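You operate a simulated robot arm through the tools that you are given. There is no shell and no other tool.

You run a simulated robot arm. Do the job below in one go: nothing can be reset, and whatever is moved stays where it is left.

JOB
Swap the dry disc in the narrow cell for the soaked one and fit the cell cap.
Fine: stand the dry disc on the free rest; seat the cap over both rods. Set down upright: cream cell disc.

Only the result counts: the job must be done as asked and must still hold three seconds after the hand-in. Knocking over, shifting, dropping, spilling or breaking anything else fails it. Lids that push on must go on centred and level and be pressed home; caps that screw on are set level and turned clockwise until they are tight.

ROBOT AND FRAMES
A 7-joint arm with a three-finger gripper, fixed in place. Base frame: the origin is on the floor under the middle of its stand, x ahead of it, y to its left, z up; the work surface is at about z = 850. Lengths are in mm, angles in rad, forces in N, time in s.
It reaches about 1342 mm from its shoulder. Its first joint turns from -2.897 to 2.897 rad. Payload 2.69 kg.
The tool frame sits at the grasp point between the pads (the TCP): z along the fingers, y along the line on which they close. The tips reach 30 mm beyond it. The gripper opens to 128 mm; its body begins 117 mm behind the TCP.
Orientation is that of the tool frame in the base frame, as a unit quaternion [x, y, z, w]. With the fingers straight down and closing along the base's y, the tool's x points along the base's -x, its y along +y and its z along -z.

CONTROLS
- The arm moves only by the tool drive_tool. Its argument "steps" is a list of rows, each a list of 3 entries, a list of its own where there are three numbers: the shift along the base's x, y, z in mm, then the turn, a rotation vector about the base's x, y, z in rad, then the opening in per cent of the stroke, from 0 (shut) to 100 (fully open). In form: [[[dx, dy, dz], [rx, ry, rz], jaw], ...]. A call has 1 to 20 rows; each row is the pose to reach, as a shift and turn from the pose commanded when the call began. A row lasts 0.2 s, in which the tool goes at most 50 mm and 0.15 rad; a call with a longer step from one row to the next is refused whole, and so is a gripper value outside its range. Where a pose cannot be reached the arm comes as near as it can. A force on the tool above 50 N (or 10 N above the force at the start of the call, whichever is more), or a blocked arm, ends the call early, and 0.2 s more pass. The fingers move at their own pace (about 127 mm/s each) and stop on an object; they squeeze with about 26 N. The grip force told is the motor's: it shows also when the fingers shut on nothing. Time passes only in rows, and 0.2 s behind the last, so rows that repeat a pose let the fingers close. It gives the time, the measured TCP pose, the force on the tool (base axes), the opening and the grip force at its end, in the units of the frame above (readings bear some noise), with the torque about the TCP (base axes, N m) and any sound that the robot's microphone picked up, and new pictures: "pictures" is both (left out), scene, wrist or none.
- Cameras (640 x 400 px; columns grow to the right, rows downward): "scene" is fixed at [223.5, -650.5, 1503.9]; the picture's right is [0.82, -0.58, 0.00], its down [-0.22, -0.31, -0.92] and it looks along [0.53, 0.75, -0.38] (base axes); focal length 311 px, centre (320, 200). "wrist" rides on the gripper at [58, 54, -131] in the tool frame; the picture's right is [-0.68, 0.74, 0.00], its down [-0.62, -0.56, -0.55] and it looks along [-0.40, -0.37, 0.84] (tool axes); focal length 234 px, centre (320, 200).
- lift_body(by): moves the trunk up (or, below 0, down) by that many mm; the arm rides with it, the base frame stays. It gives what a move gives, with no picture.
- measure_at(camera, pixels): there is no depth. For up to 12 entries [column, row, z] of the newest picture of that camera ("zoom" is the newest enlarged one), the place [x, y] in the base frame at which the ray of that pixel passes the height z, good to about 2 mm. The clock stands still meanwhile.
- close_up(camera, box): a new picture of the part [left, top, right, bottom] of that camera's present view, enlarged. The clock stands still meanwhile.
- close_job(): hands the job in; it is judged then, once.

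Unless the task says otherwise, let go and move clear before handing in.

The tools are called after "Request:" as a command line: name --argument value ..., lists and objects as JSON in quotes. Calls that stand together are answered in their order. drive_tool: Moves the arm, as the interface text tells. Its arguments: {"type":"object","properties":{"steps":{"type":"array"},"pictures":{"type":"string","enum":["both","scene","wrist","none"]}},"required":["steps"]} The other tools are called the same way: lift_body (by) moves the trunk up or down; measure_at (camera, pixels) gives the place at which the rays of pixels pass given heights; close_up (camera, box) takes an enlarged picture of a part of a camera's view; close_job () hands the job in.

At the start:

```text
time_s: 0.0
eef_pos: [583.2, 114.4, 1255.2]
tool_rot: [0.0, 1.0, 0.0, 0.0]
wrist_force: [-1.2, -0.8, -0.1]
moment: [-0.02, 0.01, 0.0]
opening: 128.0
finger_force: 0.0
trunk travel left (down, up): [-150.0, 200.0]
```

scene: 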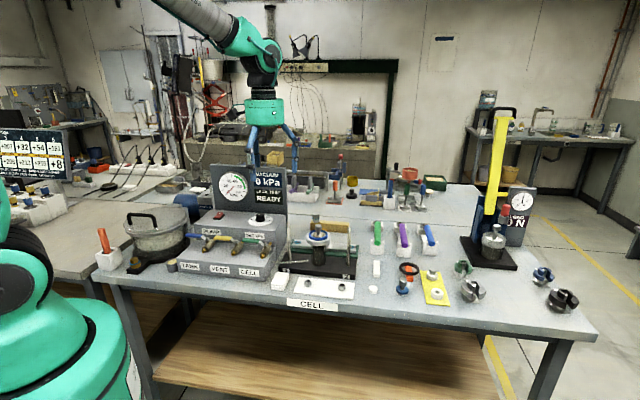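
wrist: 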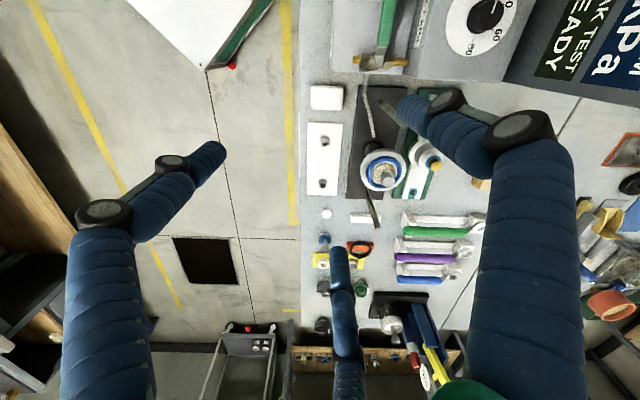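

The scene picture shows a bench with a cell around (318,240), a white plate with two holes near (325,288), and several small parts near (375–440,285). I'll enlarge those areas to identify everything before moving.

Request:
close_up --camera "scene" --box '[260, 200, 380, 310]'

Request:
close_up --camera "scene" --box '[350, 200, 470, 310]'

Request:
close_up --camera "wrist" --box '[300, 70, 480, 200]'

Request:
close_up --camera "wrist" --box '[300, 190, 480, 340]'

Request:
close_up --camera "scene" --box '[80, 160, 300, 300]'

Request:
close_up --camera "scene" --box '[440, 170, 600, 320]'

```text
3.64 times, centred on (320, 255) of scene
```

zoom: 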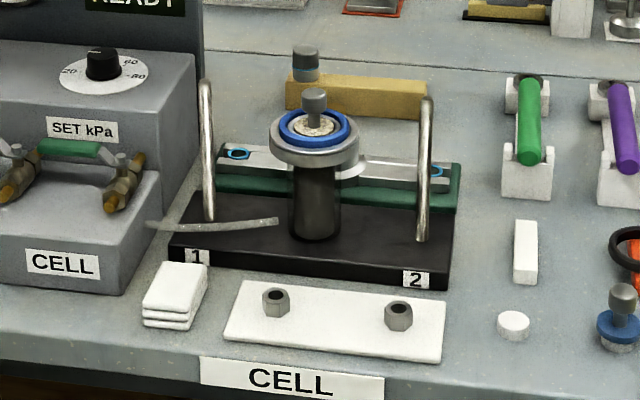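

```text
3.64 times, centred on (410, 255) of scene
```

zoom: 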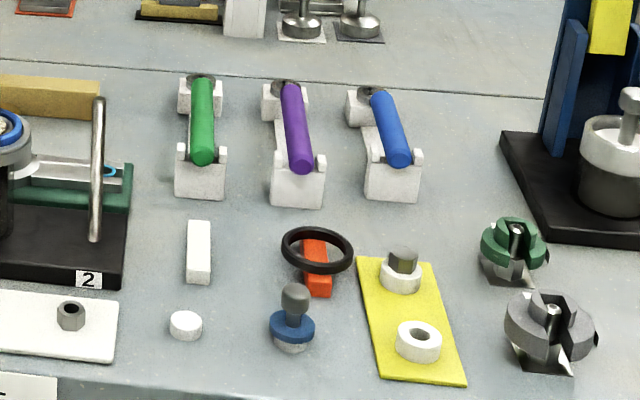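

```text
3.08 times, centred on (390, 135) of wrist
```

zoom: 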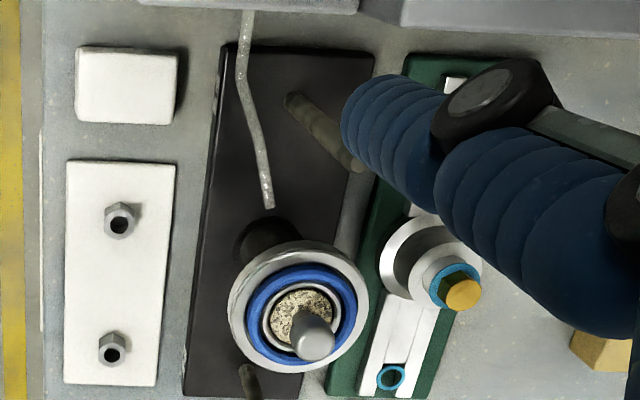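

```text
2.67 times, centred on (390, 265) of wrist
```

zoom: 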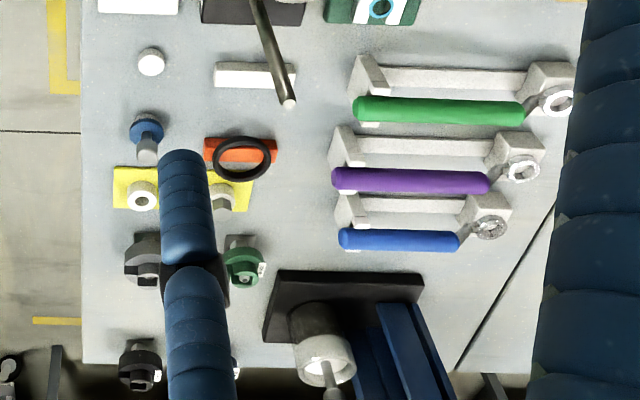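

```text
2.86 times, centred on (190, 230) of scene
```

zoom: 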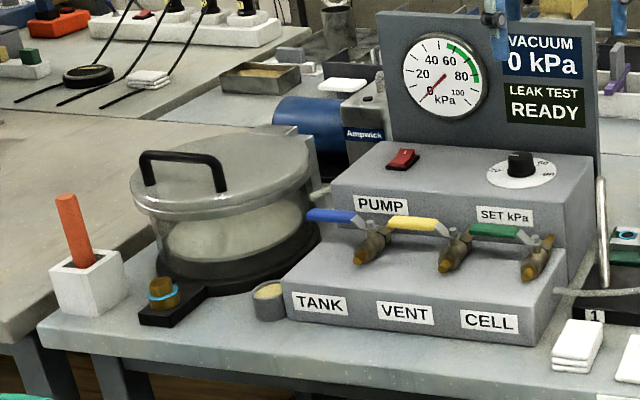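

```text
2.67 times, centred on (520, 245) of scene
```

zoom: 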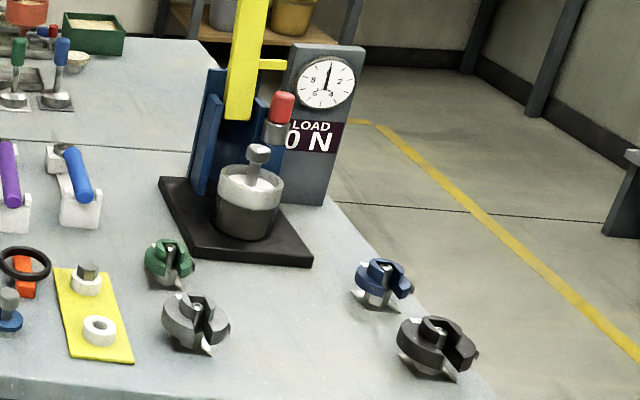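

The enlarged views show the cell column between rods 1 and 2 with a knobbed disc on top, a crossbar cap on a green stand behind it, and a yellow mat with two white rests, the far one holding a knobbed piece and the near one empty. I'll measure approximate places before flying closer.

Request:
measure_at --camera "scene" --pixels '[[319, 236, 1000], [299, 259, 860], [338.5, 264, 860], [299, 223, 950], [340, 228, 950], [319, 265, 850], [433, 274, 870], [437.5, 294, 865], [404, 286, 860], [317, 213, 1000], [385, 289, 860], [376, 269, 860]]'

Request:
measure_at --camera "wrist" --pixels '[[383, 172, 960], [358, 116, 1000], [368, 176, 1000], [340, 245, 870], [360, 245, 870], [411, 145, 900], [428, 158, 930], [410, 177, 900], [421, 110, 900], [342, 212, 860], [345, 250, 880], [337, 243, 880]]'

```text
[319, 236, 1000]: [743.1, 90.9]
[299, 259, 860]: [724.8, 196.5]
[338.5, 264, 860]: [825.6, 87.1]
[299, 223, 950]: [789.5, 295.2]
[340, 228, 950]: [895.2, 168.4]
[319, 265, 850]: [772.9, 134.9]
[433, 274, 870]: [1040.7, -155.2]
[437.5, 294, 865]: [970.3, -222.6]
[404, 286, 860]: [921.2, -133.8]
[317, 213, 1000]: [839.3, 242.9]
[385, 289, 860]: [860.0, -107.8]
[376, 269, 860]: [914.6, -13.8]
```

```text
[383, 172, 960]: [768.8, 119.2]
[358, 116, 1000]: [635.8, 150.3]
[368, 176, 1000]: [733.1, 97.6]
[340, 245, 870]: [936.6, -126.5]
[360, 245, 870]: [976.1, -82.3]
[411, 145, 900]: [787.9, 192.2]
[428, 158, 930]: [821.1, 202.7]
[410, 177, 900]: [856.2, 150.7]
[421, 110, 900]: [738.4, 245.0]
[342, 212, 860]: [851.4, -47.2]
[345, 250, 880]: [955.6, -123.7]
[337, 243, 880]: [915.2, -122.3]
```

The zooms are true enlargements, so smaller boxes will give fine detail. I'll look tightly at the cell top, the cap, the mat and the loose small parts.

Request:
close_up --camera "scene" --box '[284, 205, 364, 255]'

Request:
close_up --camera "scene" --box '[390, 255, 470, 305]'

Request:
close_up --camera "scene" --box '[465, 210, 545, 275]'

Request:
close_up --camera "scene" --box '[260, 150, 460, 230]'

Request:
close_up --camera "scene" --box '[0, 120, 130, 200]'

Request:
close_up --camera "wrist" --box '[340, 120, 440, 200]'

```text
8.00 times, centred on (324, 230) of scene
```

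zoom: 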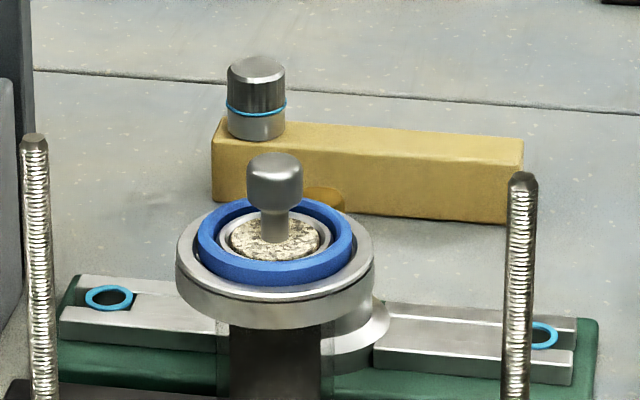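

```text
8.00 times, centred on (430, 280) of scene
```

zoom: 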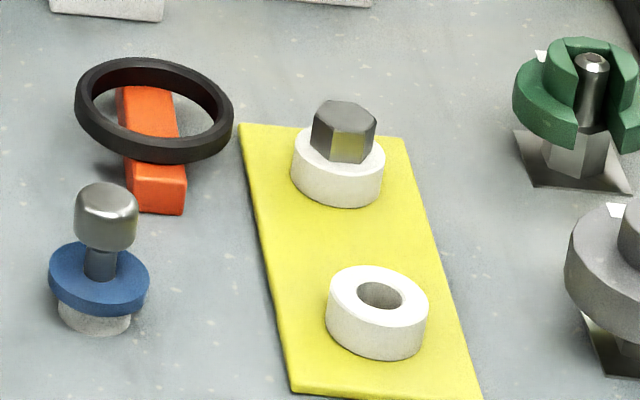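

```text
6.15 times, centred on (505, 242) of scene
```

zoom: 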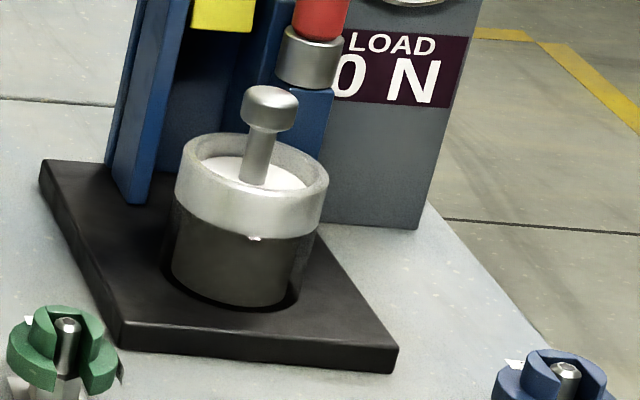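

```text
3.20 times, centred on (360, 190) of scene
```

zoom: 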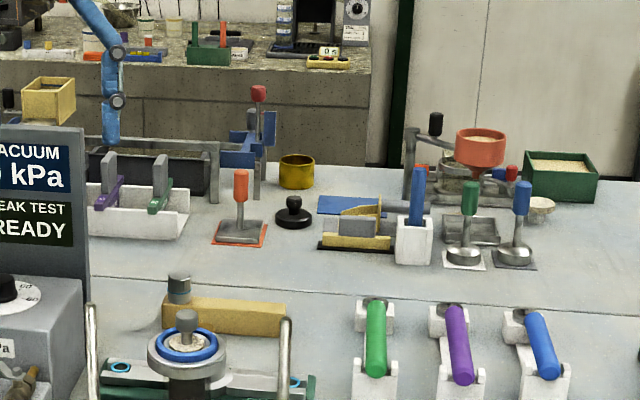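

```text
4.92 times, centred on (65, 160) of scene
```

zoom: 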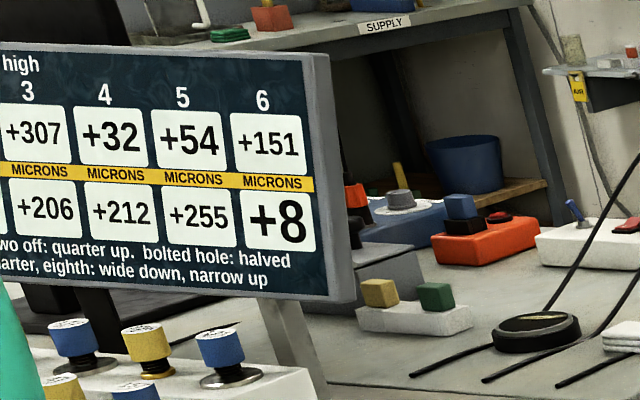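

```text
5.00 times, centred on (390, 160) of wrist
```

zoom: 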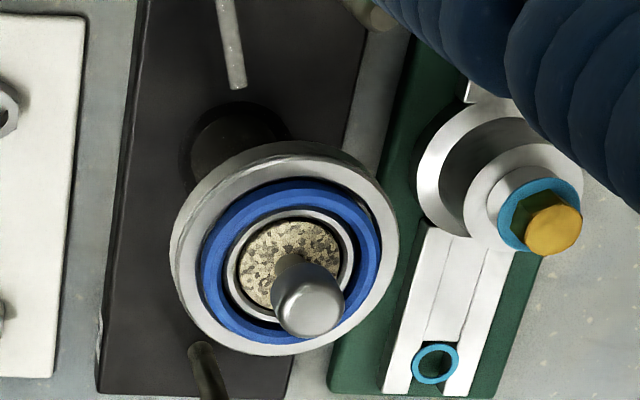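

The disc in the cell is cream speckled with a steel knob; possible soaked ones are the blue‑flanged piece near (403,287), the hex piece on the mat at (432,273), or the piece in the cup at (495,240). I'll enlarge each further before deciding.

Request:
close_up --camera "scene" --box '[362, 270, 414, 302]'

Request:
close_up --camera "scene" --box '[418, 262, 454, 302]'

Request:
close_up --camera "scene" --box '[478, 215, 520, 262]'

Request:
close_up --camera "scene" --box '[90, 200, 210, 280]'

Request:
close_up --camera "scene" --box '[262, 250, 362, 310]'

Request:
close_up --camera "wrist" --box '[305, 195, 385, 305]'

```text
12.31 times, centred on (388, 286) of scene
```

zoom: 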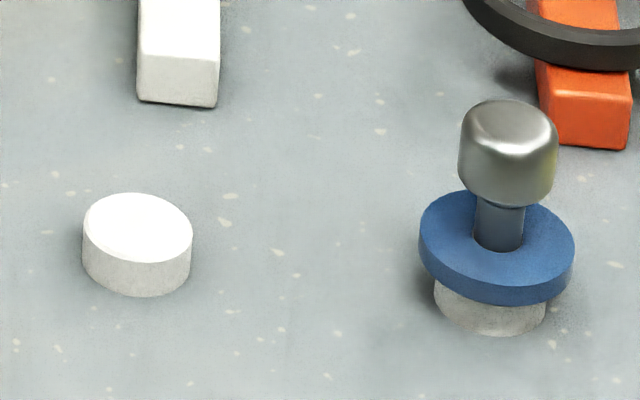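

```text
10.00 times, centred on (436, 282) of scene
```

zoom: 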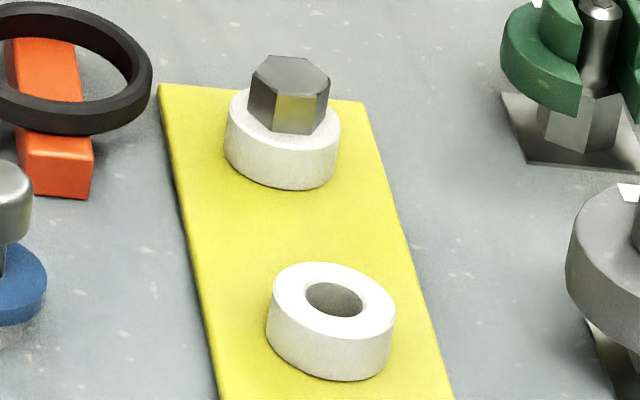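

```text
8.51 times, centred on (499, 238) of scene
```

zoom: 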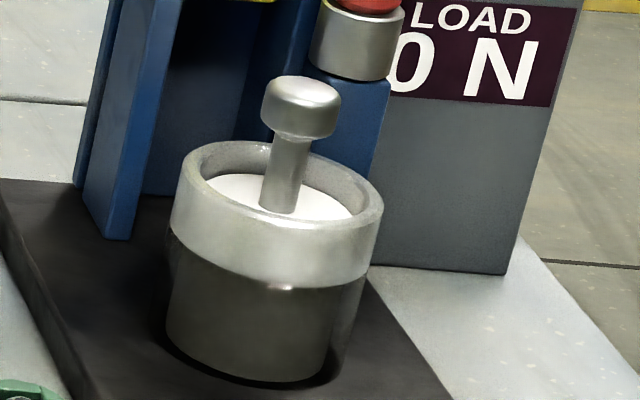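

```text
5.00 times, centred on (150, 240) of scene
```

zoom: 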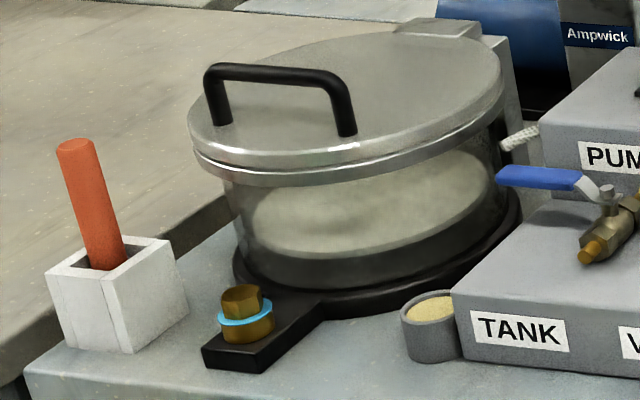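

```text
6.40 times, centred on (312, 280) of scene
```

zoom: 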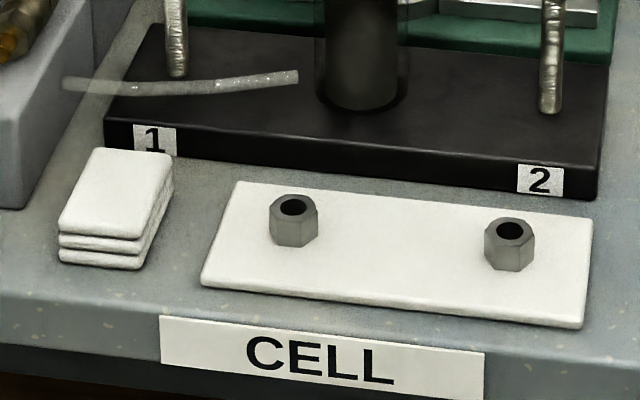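

```text
3.64 times, centred on (345, 250) of wrist
```

zoom: 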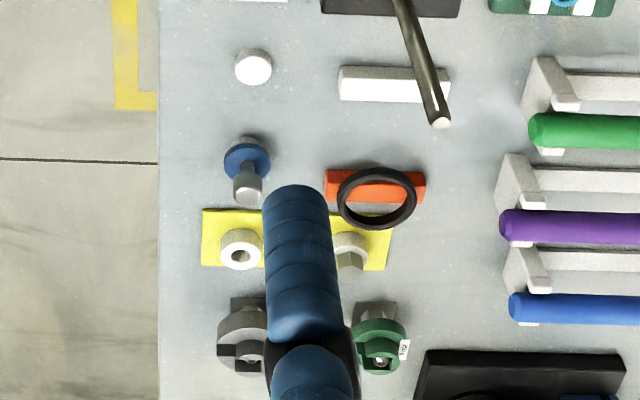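

The blue disc's foot has the same size as the white puck at (373,289), so the pucks are the rests: the blue disc is the soaked one on its rest, and that puck is the free one. The gold hex stub seen behind the cell is the port on the cap. Next I'll measure with the enlarged picture.

Request:
close_up --camera "scene" --box '[284, 205, 364, 265]'

```text
6.67 times, centred on (324, 235) of scene
```

zoom: 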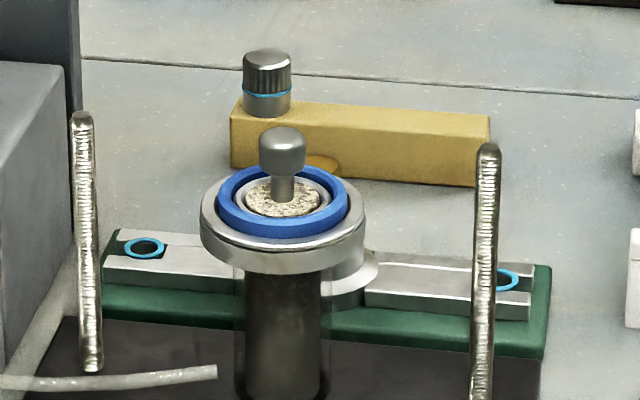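

The threaded rods' bases are near scene (289.8,260.5) and (347.8,265.9), tops near (288.3,222.3) and (349.3,227.2). I'll measure at several heights to solve rod height and the cell axis.

Request:
measure_at --camera "scene" --pixels '[[289.8, 260.5, 865], [347.8, 265.9, 865], [288.3, 222.3, 1020], [288.3, 222.3, 1000], [288.3, 222.3, 980], [349.3, 227.2, 1000], [319.5, 265.5, 865], [317.5, 235, 985], [317.5, 235, 965], [317.8, 223.5, 1020], [373.1, 285.6, 860], [403.5, 290, 860]]'

Request:
measure_at --camera "wrist" --pixels '[[381, 170, 965], [387, 180, 1005], [368, 176, 1000], [341.2, 213.5, 860], [344.5, 223, 865], [340.6, 238.5, 865], [389.0, 200, 1000], [374.5, 139, 990]]'

```text
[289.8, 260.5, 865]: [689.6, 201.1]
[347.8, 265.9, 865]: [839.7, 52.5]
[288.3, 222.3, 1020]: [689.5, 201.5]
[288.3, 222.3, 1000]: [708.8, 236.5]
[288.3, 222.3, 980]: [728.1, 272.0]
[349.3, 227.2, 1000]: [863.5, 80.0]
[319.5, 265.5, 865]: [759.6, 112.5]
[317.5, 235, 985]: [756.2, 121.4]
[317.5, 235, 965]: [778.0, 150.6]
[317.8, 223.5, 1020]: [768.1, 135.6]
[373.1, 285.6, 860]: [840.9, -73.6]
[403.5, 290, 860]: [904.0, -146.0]
```

```text
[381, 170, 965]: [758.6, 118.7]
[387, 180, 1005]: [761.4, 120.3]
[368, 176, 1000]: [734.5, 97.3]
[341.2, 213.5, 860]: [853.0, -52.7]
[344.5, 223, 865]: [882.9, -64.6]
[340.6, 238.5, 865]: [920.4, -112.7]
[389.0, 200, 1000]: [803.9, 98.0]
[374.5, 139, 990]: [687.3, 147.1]
```

Rod 1 is near (690,201), rod 2 near (840,52), both about 1020 high, so the rod line runs at about −45° and the cell axis is near (765,127). Now I'll fly closer to look at the cap and cell with the wrist camera, keeping well above the rods.

Request:
measure_at --camera "scene" --pixels '[[297.75, 242.2, 900], [297.75, 242.2, 885], [352.2, 246.85, 900], [352.2, 246.85, 885], [324.5, 229.5, 950], [324.5, 229.5, 930]]'

Request:
drive_tool --steps '[[[30, 30, -30], [0, 0, 0.1], 100], [[60, 60, -60], [0, 0, 0.2], 100], [[80, 80, -90], [0, 0, 0.3], 100], [[80, 80, -90], [0, 0, 0.3], 100]]'

```text
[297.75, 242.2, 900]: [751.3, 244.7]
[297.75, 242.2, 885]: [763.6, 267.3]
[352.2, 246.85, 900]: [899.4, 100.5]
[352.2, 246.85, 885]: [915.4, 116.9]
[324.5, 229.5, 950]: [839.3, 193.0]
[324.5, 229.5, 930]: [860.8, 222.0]
```

```text
refused: row 1 steps farther than a row can; nothing moved
```

The first row was slightly over 50 mm, so nothing moved. I'll use smaller steps.

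Request:
drive_tool --steps '[[[25, 25, -25], [0, 0, 0.1], 100], [[50, 50, -50], [0, 0, 0.2], 100], [[75, 75, -75], [0, 0, 0.3], 100], [[85, 85, -90], [0, 0, 0.3], 100], [[85, 85, -90], [0, 0, 0.3], 100]]'

```text
time_s: 1.2
eef_pos: [670.5, 199.8, 1166.6]
tool_rot: [-0.15, 0.989, 0.0, 0.0]
wrist_force: [1.0, -0.6, -0.7]
moment: [0.0, 0.0, -0.02]
opening: 128.1
finger_force: 0.0
trunk travel left (down, up): [-150.0, 200.0]
```

scene: 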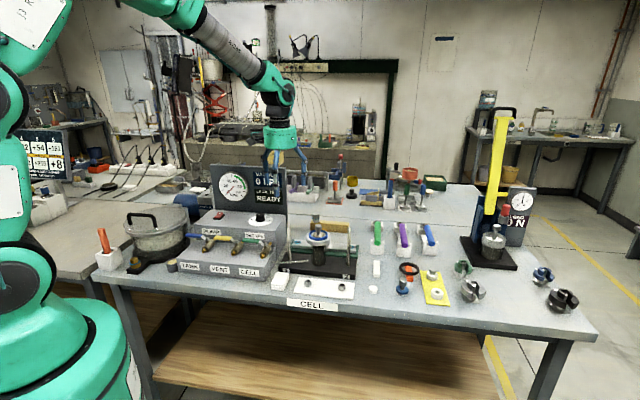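
wrist: 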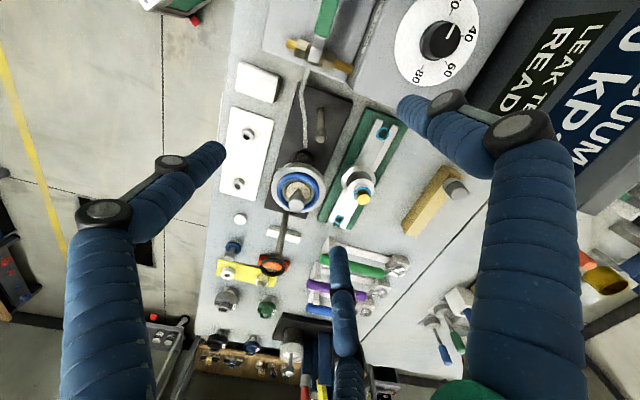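

The wrist view now shows the whole cap on its green stand around (360,185). I'll enlarge it to see the shape and its grip.

Request:
close_up --camera "wrist" --box '[315, 105, 415, 235]'

Request:
close_up --camera "wrist" --box '[265, 150, 345, 215]'

Request:
close_up --camera "wrist" --box '[210, 200, 300, 310]'

Request:
measure_at --camera "wrist" --pixels '[[364, 198, 955], [382, 130, 891], [336, 221, 891], [296, 189, 977], [297, 200, 1024], [240, 218, 865]]'

```text
3.08 times, centred on (365, 170) of wrist
```

zoom: 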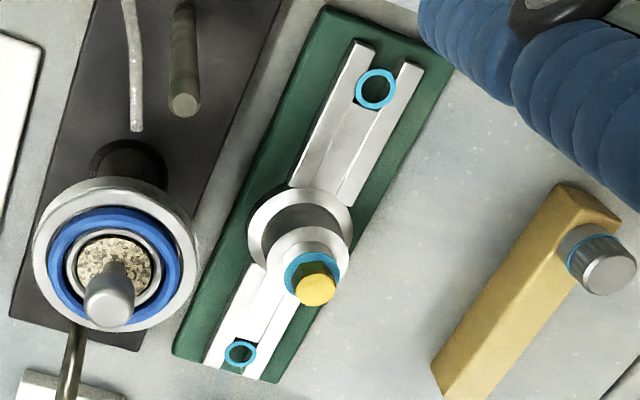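

```text
6.15 times, centred on (305, 182) of wrist
```

zoom: 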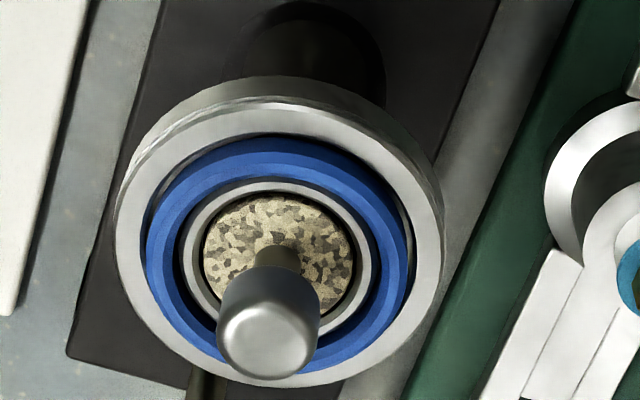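

```text
3.64 times, centred on (255, 255) of wrist
```

zoom: 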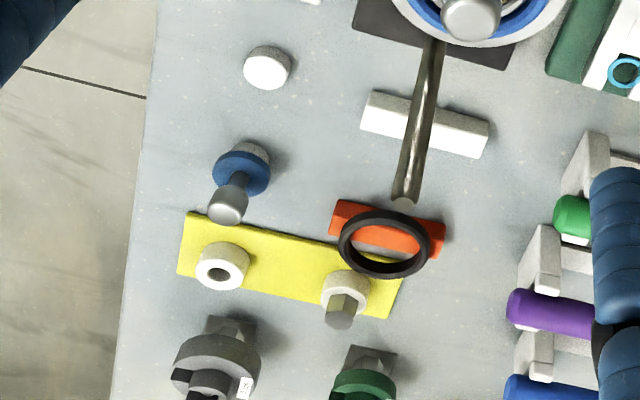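

```text
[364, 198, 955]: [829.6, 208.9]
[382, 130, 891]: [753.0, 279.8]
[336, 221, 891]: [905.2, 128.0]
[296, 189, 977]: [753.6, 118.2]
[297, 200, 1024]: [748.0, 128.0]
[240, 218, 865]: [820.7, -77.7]
```

Now I'll triangulate: the same features from this wrist view at two heights each, to compare with the scene rays.

Request:
measure_at --camera "wrist" --pixels '[[320.5, 139.2, 1020], [383.2, 133.6, 880], [383.2, 133.6, 900], [339, 219.4, 880], [339, 219.4, 900], [364, 199.2, 940], [364, 199.2, 970], [297.5, 203, 1010], [297.5, 203, 1030], [241.5, 203, 860], [235.5, 247.5, 870], [290.5, 236, 1020]]'

Request:
measure_at --camera "scene" --pixels '[[297.75, 242.2, 880], [297.75, 242.2, 900], [352.2, 246.85, 880], [352.2, 246.85, 900], [324.5, 229.5, 940], [324.5, 229.5, 970], [318, 223.5, 1010], [318, 223.5, 1030], [373.1, 287.5, 860], [403.5, 282, 900], [349.3, 227.2, 1020], [403, 284, 890]]'

```text
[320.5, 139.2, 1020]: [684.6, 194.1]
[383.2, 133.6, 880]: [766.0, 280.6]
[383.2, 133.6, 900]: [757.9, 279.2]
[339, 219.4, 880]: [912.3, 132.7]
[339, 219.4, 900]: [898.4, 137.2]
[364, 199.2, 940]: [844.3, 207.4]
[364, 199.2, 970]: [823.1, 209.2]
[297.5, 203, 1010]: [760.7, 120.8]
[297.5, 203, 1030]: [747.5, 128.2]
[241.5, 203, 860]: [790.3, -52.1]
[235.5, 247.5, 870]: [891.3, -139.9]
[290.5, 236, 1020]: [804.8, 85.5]
```

```text
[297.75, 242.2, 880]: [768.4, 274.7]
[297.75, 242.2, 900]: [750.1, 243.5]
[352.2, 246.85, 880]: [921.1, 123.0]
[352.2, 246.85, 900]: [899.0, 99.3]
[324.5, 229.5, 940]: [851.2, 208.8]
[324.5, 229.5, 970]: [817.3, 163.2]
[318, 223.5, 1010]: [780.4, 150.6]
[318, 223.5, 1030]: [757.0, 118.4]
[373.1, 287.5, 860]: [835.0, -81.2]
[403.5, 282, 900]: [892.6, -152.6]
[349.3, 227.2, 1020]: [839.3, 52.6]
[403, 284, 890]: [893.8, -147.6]
```

Cap holes come out near (768,276) and (921,123) at z≈879, gold top near (846,204) at z≈942; the knob on the cell disc tops out at about 1020. I'll check the nearby panel edges for clearance before choosing a gripper angle.

Request:
close_up --camera "scene" --box '[200, 150, 320, 290]'

Request:
measure_at --camera "wrist" --pixels '[[352, 98, 850], [470, 110, 850], [470, 110, 960], [383, 10, 960]]'

Request:
measure_at --camera "scene" --pixels '[[287, 225, 960], [287, 225, 900], [288, 167, 1150], [288, 167, 1100], [288, 167, 1200], [272, 279, 850], [285, 213, 960]]'

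```text
2.86 times, centred on (260, 220) of scene
```

zoom: 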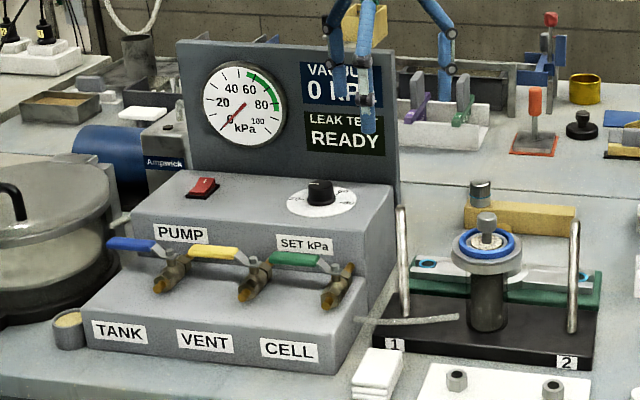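

```text
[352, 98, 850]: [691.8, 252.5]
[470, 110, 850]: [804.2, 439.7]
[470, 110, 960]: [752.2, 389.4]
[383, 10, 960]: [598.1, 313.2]
```

```text
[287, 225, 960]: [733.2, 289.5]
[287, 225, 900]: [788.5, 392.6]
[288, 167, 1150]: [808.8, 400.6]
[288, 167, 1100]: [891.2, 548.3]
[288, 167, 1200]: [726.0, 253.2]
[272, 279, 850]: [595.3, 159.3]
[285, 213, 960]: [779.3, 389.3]
```

The panel edge is about 140 mm from the cell axis, so there is room. I'll go above the cell with the gripper turned to about −0.82 rad from the start (fingers clear of the rods and, later, of the cell when gripping the cap), with the tips well above the rods.

Request:
drive_tool --steps '[[[12, -9, -5], [0, 0, -0.14], 70], [[24, -18, -10], [0, 0, -0.28], 60], [[36, -27, -15], [0, 0, -0.42], 50], [[48, -36, -20], [0, 0, -0.56], 50], [[60, -45, -25], [0, 0, -0.7], 50], [[72, -54, -30], [0, 0, -0.84], 50], [[84, -63, -35], [0, 0, -0.98], 50], [[96.5, -72, -40], [0, 0, -1.12], 50], [[96.5, -72, -40], [0, 0, -1.12], 50]]'

```text
time_s: 3.2
eef_pos: [767.2, 126.8, 1124.2]
tool_rot: [0.399, 0.917, 0.001, 0.0]
wrist_force: [0.7, -0.8, 0.0]
moment: [-0.01, 0.02, 0.0]
opening: 63.8
finger_force: 0.1
trunk travel left (down, up): [-150.0, 200.0]
```

scene: 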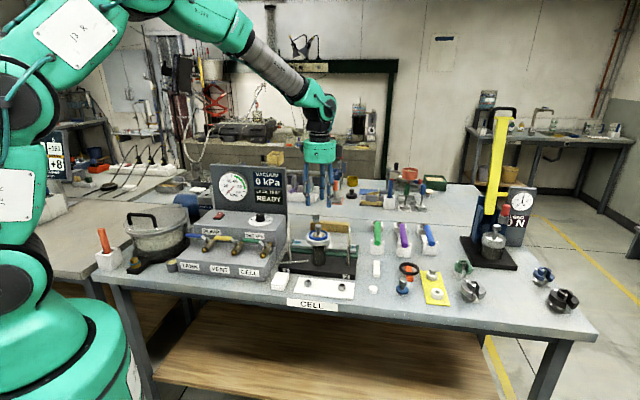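
wrist: 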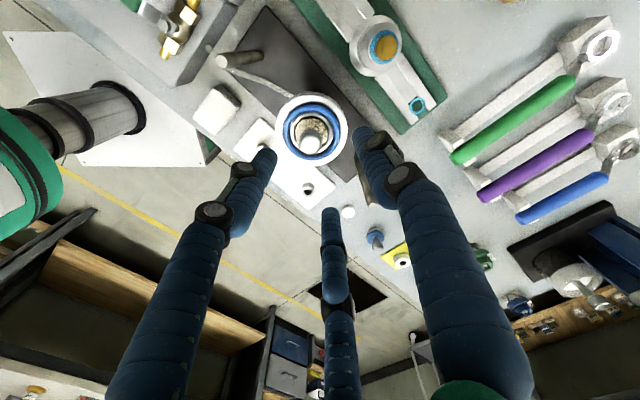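

The knob shows near (312,136) in the wrist view; the tool axis at its height should project near (319.5,138). I'll zoom for the exact offset.

Request:
close_up --camera "wrist" --box '[265, 85, 365, 165]'

Request:
measure_at --camera "wrist" --pixels '[[312, 136, 1020], [311, 128, 982], [319.5, 139, 1020], [302, 53, 1020], [312, 136, 1010]]'

```text
5.00 times, centred on (315, 125) of wrist
```

zoom: 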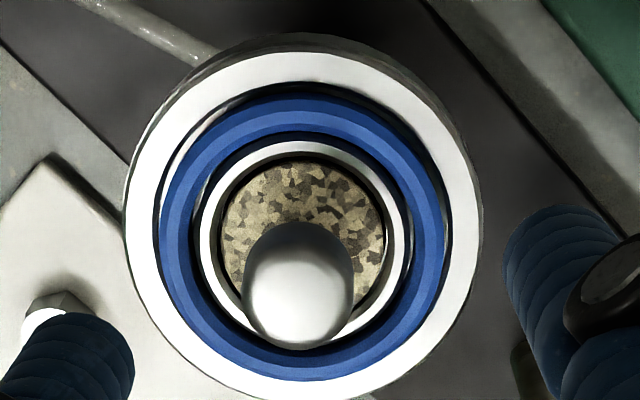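

```text
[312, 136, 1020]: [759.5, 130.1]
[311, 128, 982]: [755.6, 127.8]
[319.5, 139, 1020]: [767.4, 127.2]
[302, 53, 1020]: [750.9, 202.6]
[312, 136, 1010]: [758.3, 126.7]
```

I'll measure the knob top centre and the cell rings directly in this enlarged picture.

Request:
measure_at --camera "zoom" --pixels '[[298, 295, 1020], [303, 240, 981], [220, 240, 981], [386, 240, 981], [124, 215, 981], [483, 215, 981], [304, 50, 981], [303, 390, 981], [303, 160, 981], [245, 295, 1018], [352, 295, 1018], [298, 346, 1018]]'

```text
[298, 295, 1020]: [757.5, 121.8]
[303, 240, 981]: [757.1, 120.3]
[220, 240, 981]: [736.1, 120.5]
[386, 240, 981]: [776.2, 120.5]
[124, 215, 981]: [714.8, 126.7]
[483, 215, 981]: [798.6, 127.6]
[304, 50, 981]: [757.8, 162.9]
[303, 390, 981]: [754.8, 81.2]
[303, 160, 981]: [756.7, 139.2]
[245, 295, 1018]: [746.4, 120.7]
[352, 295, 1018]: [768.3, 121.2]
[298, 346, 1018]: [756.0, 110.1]
```

The cell axis reads about (757,121.5) with a 22 mm knob and 40 mm disc, while the tool axis is at about (767,127). I'll shift by (−9.8,−5) and descend partway, then re-check.

Request:
drive_tool --steps '[[[-9.8, -5, 0], [0, 0, 0], 45], [[-9.8, -5, -25], [0, 0, 0], 45], [[-9.8, -5, -50], [0, 0, 0], 45], [[-9.8, -5, -50], [0, 0, 0], 45]]'

Request:
close_up --camera "wrist" --box '[270, 110, 370, 190]'

Request:
close_up --camera "scene" --box '[284, 195, 364, 255]'

```text
time_s: 4.2
eef_pos: [755.2, 121.2, 1073.6]
tool_rot: [0.398, 0.917, 0.0, 0.0]
wrist_force: [-0.4, 0.4, -0.5]
moment: [0.02, 0.05, 0.01]
opening: 57.5
finger_force: 0.1
trunk travel left (down, up): [-150.0, 200.0]
```

scene: 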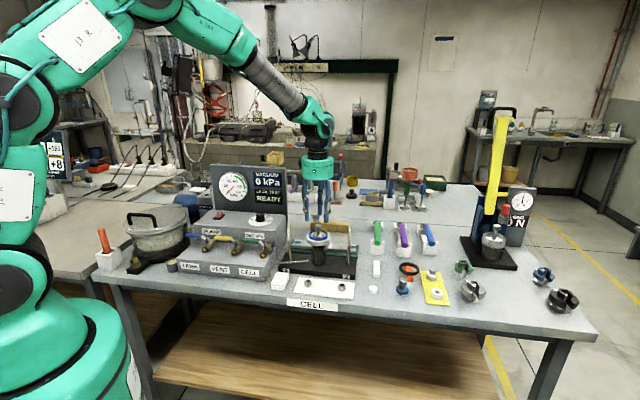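
wrist: 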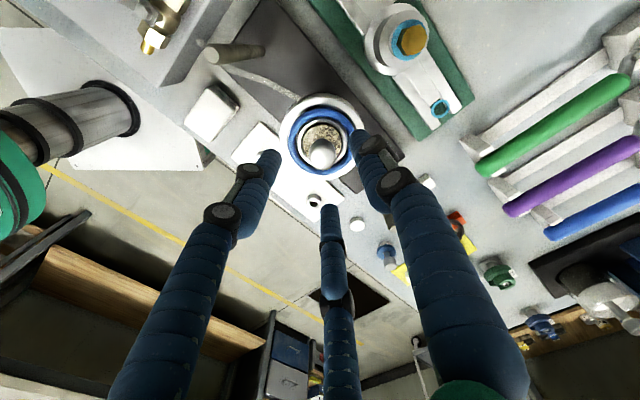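

```text
5.00 times, centred on (320, 150) of wrist
```

zoom: 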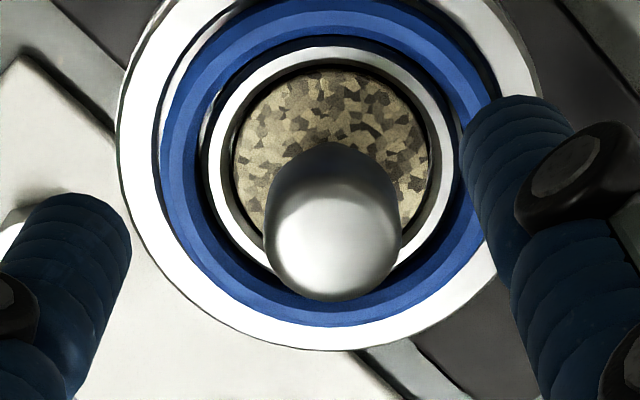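

```text
6.67 times, centred on (324, 225) of scene
```

zoom: 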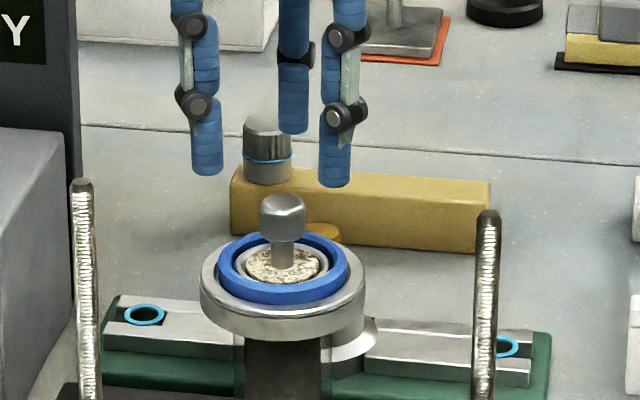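

The knob top is near wrist px (322.6,159) against the expected axis pixel (319.4,160), so I'm about 2–3 mm short in x. I'll measure precisely.

Request:
measure_at --camera "wrist" --pixels '[[322.6, 159, 1022], [319.4, 160, 1022], [309, 158, 1020], [336.4, 158, 1020], [322.4, 143.5, 981], [303, 141, 981], [342, 141, 981], [279.6, 140, 981], [364, 140, 981], [322, 180, 981], [322.5, 169.6, 1020]]'

Request:
drive_tool --steps '[[[0, 0, 0], [0, 0, 0], 45]]' --pictures "none"

Request:
drive_tool --steps '[[[0, 0, 0], [0, 0, 0], 45]]' --pictures "none"

```text
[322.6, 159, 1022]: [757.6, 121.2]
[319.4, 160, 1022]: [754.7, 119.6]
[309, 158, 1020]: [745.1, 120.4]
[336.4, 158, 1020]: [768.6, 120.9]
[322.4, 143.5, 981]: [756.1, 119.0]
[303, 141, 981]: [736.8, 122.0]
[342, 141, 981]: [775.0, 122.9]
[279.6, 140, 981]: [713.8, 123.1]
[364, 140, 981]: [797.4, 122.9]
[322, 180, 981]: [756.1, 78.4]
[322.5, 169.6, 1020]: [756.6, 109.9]
```

```text
time_s: 4.6
eef_pos: [754.0, 120.0, 1076.4]
tool_rot: [0.398, 0.917, 0.001, -0.001]
wrist_force: [-0.5, 0.8, 0.5]
moment: [0.0, -0.01, 0.02]
opening: 57.2
finger_force: 0.0
trunk travel left (down, up): [-150.0, 200.0]
```

```text
time_s: 5.0
eef_pos: [753.7, 121.5, 1075.4]
tool_rot: [0.398, 0.917, 0.0, 0.0]
wrist_force: [0.3, -0.2, -0.2]
moment: [0.0, -0.02, -0.05]
opening: 57.9
finger_force: 0.1
trunk travel left (down, up): [-150.0, 200.0]
```

Readings scatter by about 1.5 mm; the picture says the knob is at about (757,121) versus the tool axis at (754.7,120.5). I'll check the height of the knob top, ring top and rods from the scene camera before the final approach.

Request:
measure_at --camera "scene" --pixels '[[318.45, 225.3, 1020], [318.45, 225.3, 1025], [318.45, 234.75, 980], [318.45, 234.75, 985], [288.3, 222.45, 1020], [288.3, 222.45, 1030], [349.5, 227.25, 1020], [349.5, 227.25, 1030], [289.7, 260.5, 865], [289.7, 260.5, 870], [347.8, 265.9, 870], [318.3, 231.3, 1000]]'

Request:
measure_at --camera "wrist" --pixels '[[211, 54, 1020], [211, 54, 1030], [422, 180, 1025]]'

```text
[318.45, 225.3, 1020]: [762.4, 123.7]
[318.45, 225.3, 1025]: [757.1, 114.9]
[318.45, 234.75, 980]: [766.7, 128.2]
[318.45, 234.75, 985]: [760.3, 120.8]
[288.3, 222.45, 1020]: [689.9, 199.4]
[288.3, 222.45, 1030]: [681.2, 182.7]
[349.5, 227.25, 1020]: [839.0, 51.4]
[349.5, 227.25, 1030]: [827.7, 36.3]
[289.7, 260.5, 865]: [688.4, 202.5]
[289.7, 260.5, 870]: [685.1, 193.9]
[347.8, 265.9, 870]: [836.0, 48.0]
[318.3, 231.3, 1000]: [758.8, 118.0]
```

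```text
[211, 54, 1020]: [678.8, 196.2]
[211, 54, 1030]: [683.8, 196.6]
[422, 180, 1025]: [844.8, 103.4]
```

Knob top is about 1022 and the blue ring top about 984, so a TCP height near 1019 keeps the tips ~5 mm above the ring. I'll correct x by +2 and go down in two stages.

Request:
drive_tool --steps '[[[2, 0, 0], [0, 0, 0], 45], [[2, 0, -20], [0, 0, 0], 45], [[2, 0, -38], [0, 0, 0], 45], [[2, 0, -38], [0, 0, 0], 45]]'

Request:
close_up --camera "scene" --box '[284, 195, 364, 255]'

Request:
close_up --camera "wrist" --box '[270, 120, 370, 200]'

```text
time_s: 6.0
eef_pos: [757.8, 120.6, 1037.7]
tool_rot: [0.398, 0.917, 0.0, -0.001]
wrist_force: [-0.7, 0.0, -0.6]
moment: [0.04, 0.0, 0.03]
opening: 57.9
finger_force: 0.2
trunk travel left (down, up): [-150.0, 200.0]
```

scene: 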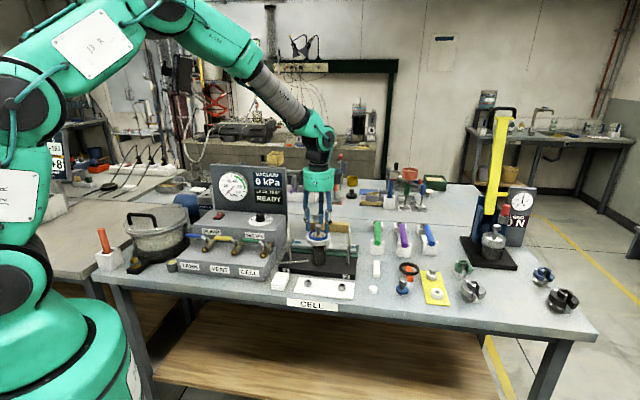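
wrist: 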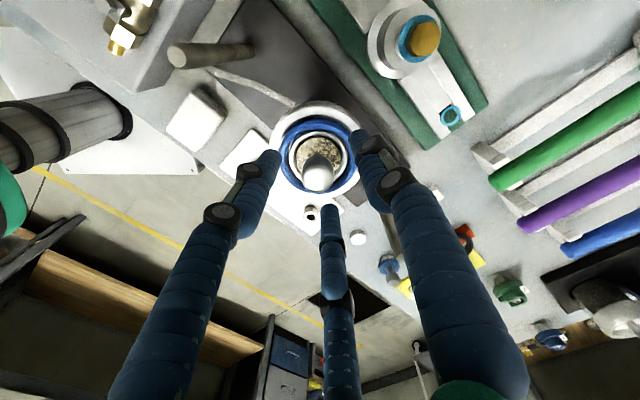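

```text
6.67 times, centred on (324, 225) of scene
```

zoom: 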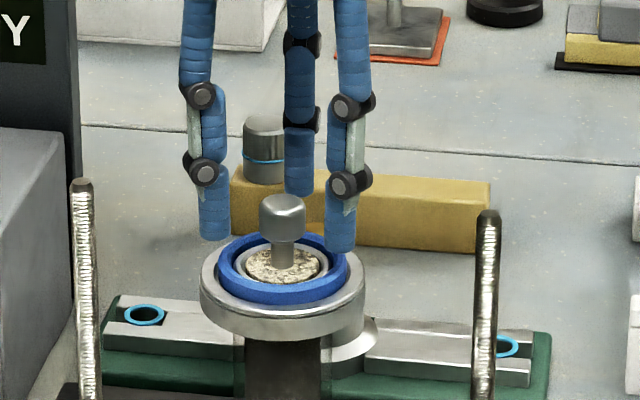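

```text
5.00 times, centred on (320, 160) of wrist
```

zoom: 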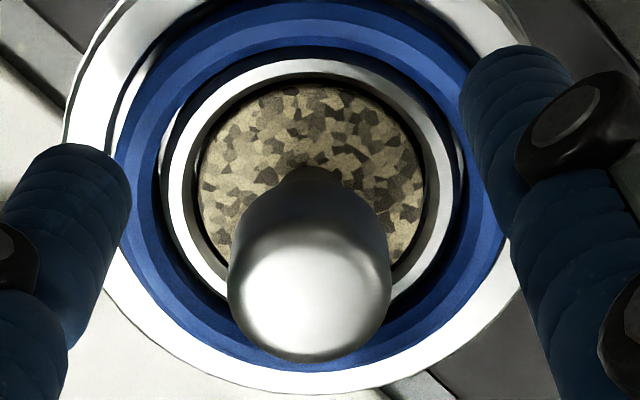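

The knob and tube are within about 1 mm of the tool axis (tube centre px 318.4 vs 319.4). I'll nudge −0.8 in x, go down to z≈1019, then close gently.

Request:
drive_tool --steps '[[[-0.8, 0, -9], [0, 0, 0], 45], [[-0.8, 0, -18], [0, 0, 0], 45], [[-0.8, 0, -18], [0, 0, 0], 45]]'

Request:
close_up --camera "scene" --box '[294, 205, 344, 245]'

Request:
close_up --camera "wrist" --box '[270, 120, 370, 220]'

```text
time_s: 6.8
eef_pos: [757.8, 120.3, 1020.8]
tool_rot: [0.398, 0.918, 0.0, 0.0]
wrist_force: [-1.5, -0.6, 4.7]
moment: [-0.02, 0.06, -0.04]
opening: 57.8
finger_force: 0.3
trunk travel left (down, up): [-150.0, 200.0]
```

scene: 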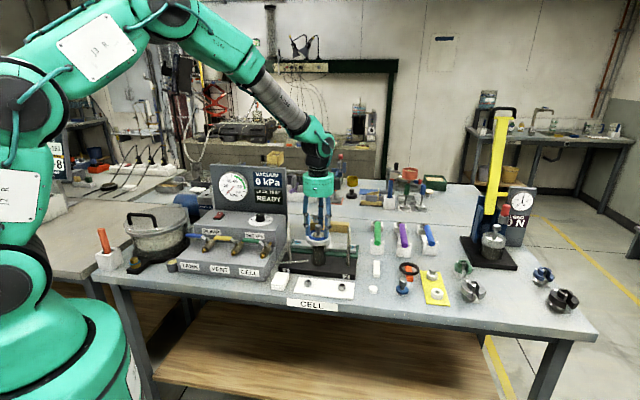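
wrist: 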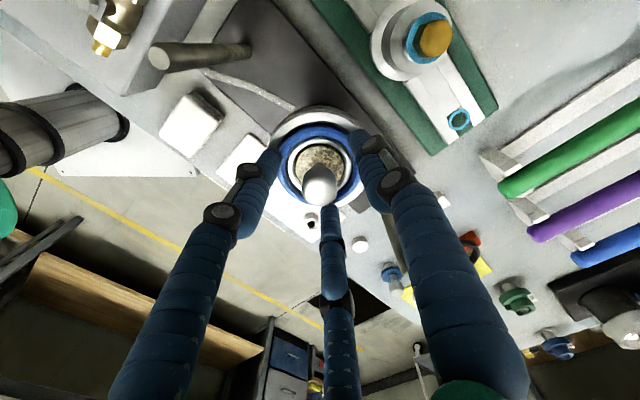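

```text
10.00 times, centred on (319, 225) of scene
```

zoom: 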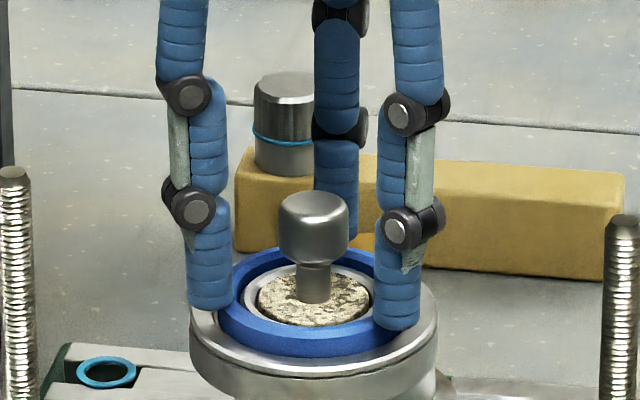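

```text
4.00 times, centred on (320, 170) of wrist
```

zoom: 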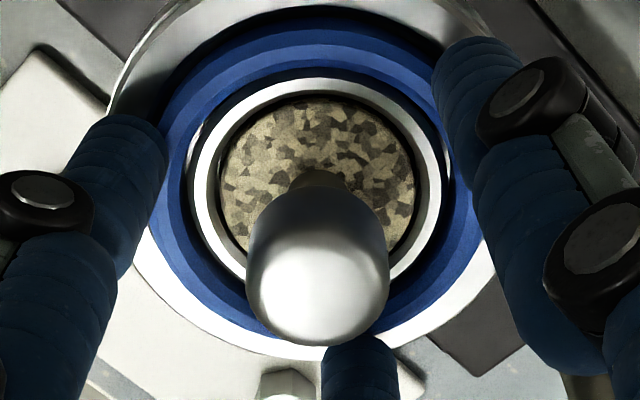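

Force z rose to 4.7 N, so a fingertip is probably just touching the ring. I'll raise 4 mm and re-check before closing.

Request:
drive_tool --steps '[[[0, 0, 4], [0, 0, 0], 45], [[0, 0, 4], [0, 0, 0], 45]]' --pictures "none"

```text
time_s: 7.4
eef_pos: [756.8, 121.2, 1023.1]
tool_rot: [0.398, 0.917, 0.0, 0.0]
wrist_force: [-0.8, 0.1, 0.1]
moment: [0.02, 0.0, 0.01]
opening: 57.6
finger_force: 0.0
trunk travel left (down, up): [-150.0, 200.0]
```

Force is back to zero, so contact was at TCP ≈1020. Now I'll close slowly at this height while watching the forces.

Request:
drive_tool --steps '[[[0, 0, 0], [0, 0, 0], 30], [[0, 0, 0], [0, 0, 0], 22], [[0, 0, 0], [0, 0, 0], 20]]'

Request:
close_up --camera "scene" --box '[294, 205, 344, 245]'

Request:
close_up --camera "wrist" --box '[270, 120, 370, 220]'

```text
time_s: 8.2
eef_pos: [757.4, 120.4, 1023.5]
tool_rot: [0.398, 0.918, 0.0, 0.0]
wrist_force: [0.1, 0.9, 0.7]
moment: [0.0, 0.0, -0.01]
opening: 25.6
finger_force: 0.1
trunk travel left (down, up): [-150.0, 200.0]
```

scene: 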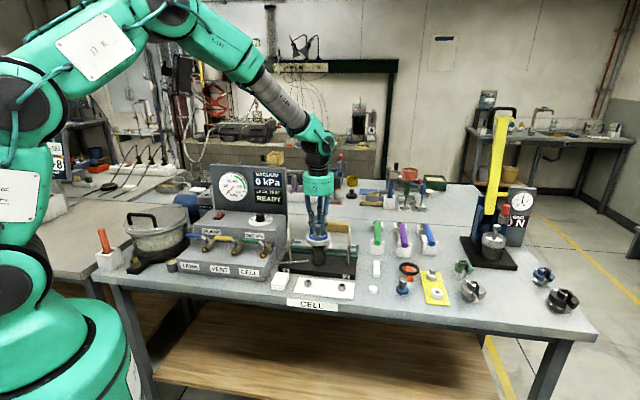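
wrist: 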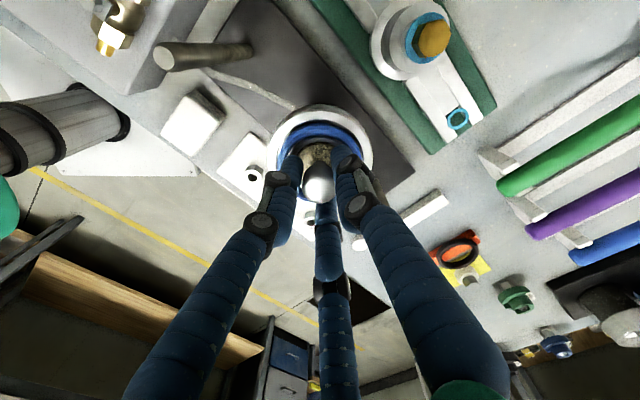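

```text
10.00 times, centred on (319, 225) of scene
```

zoom: 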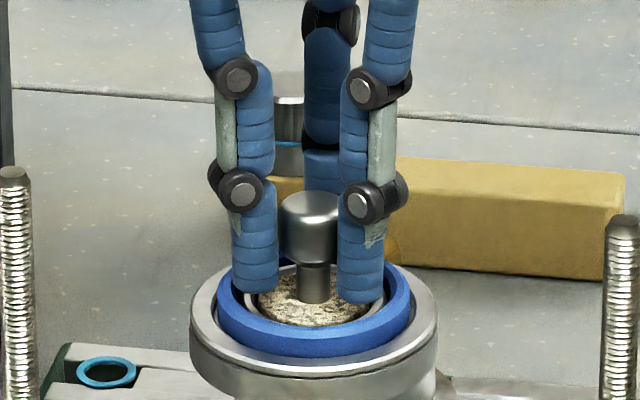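

```text
4.00 times, centred on (320, 170) of wrist
```

zoom: 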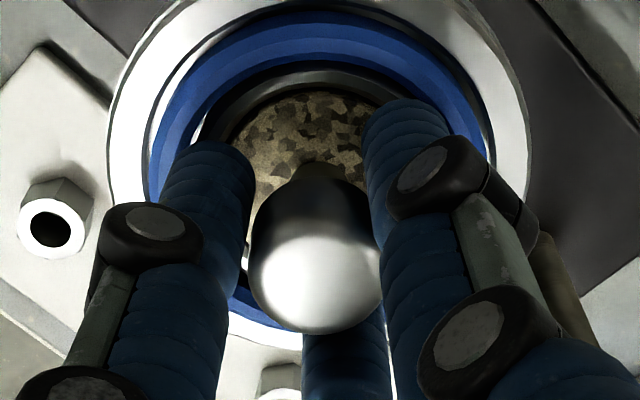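

The fingers surround the knob evenly with the opening at 25.6 mm. I'll close fully onto it.

Request:
drive_tool --steps '[[[0, 0, 0], [0, 0, 0], 10], [[0, 0, 0], [0, 0, 0], 0], [[0, 0, 0], [0, 0, 0], 0]]' --pictures "none"

Request:
close_up --camera "scene" --box '[294, 205, 344, 245]'

```text
time_s: 9.0
eef_pos: [756.4, 120.6, 1022.5]
tool_rot: [0.398, 0.917, 0.0, 0.0]
wrist_force: [-0.3, -0.4, -0.1]
moment: [-0.02, 0.01, -0.01]
opening: 22.5
finger_force: 25.7
trunk travel left (down, up): [-150.0, 200.0]
```

```text
10.00 times, centred on (319, 225) of scene
```

zoom: 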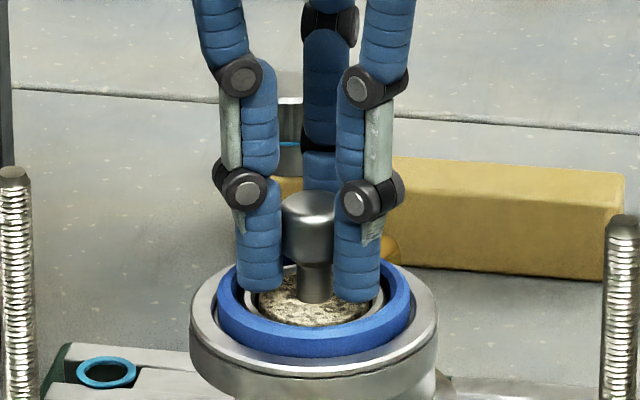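

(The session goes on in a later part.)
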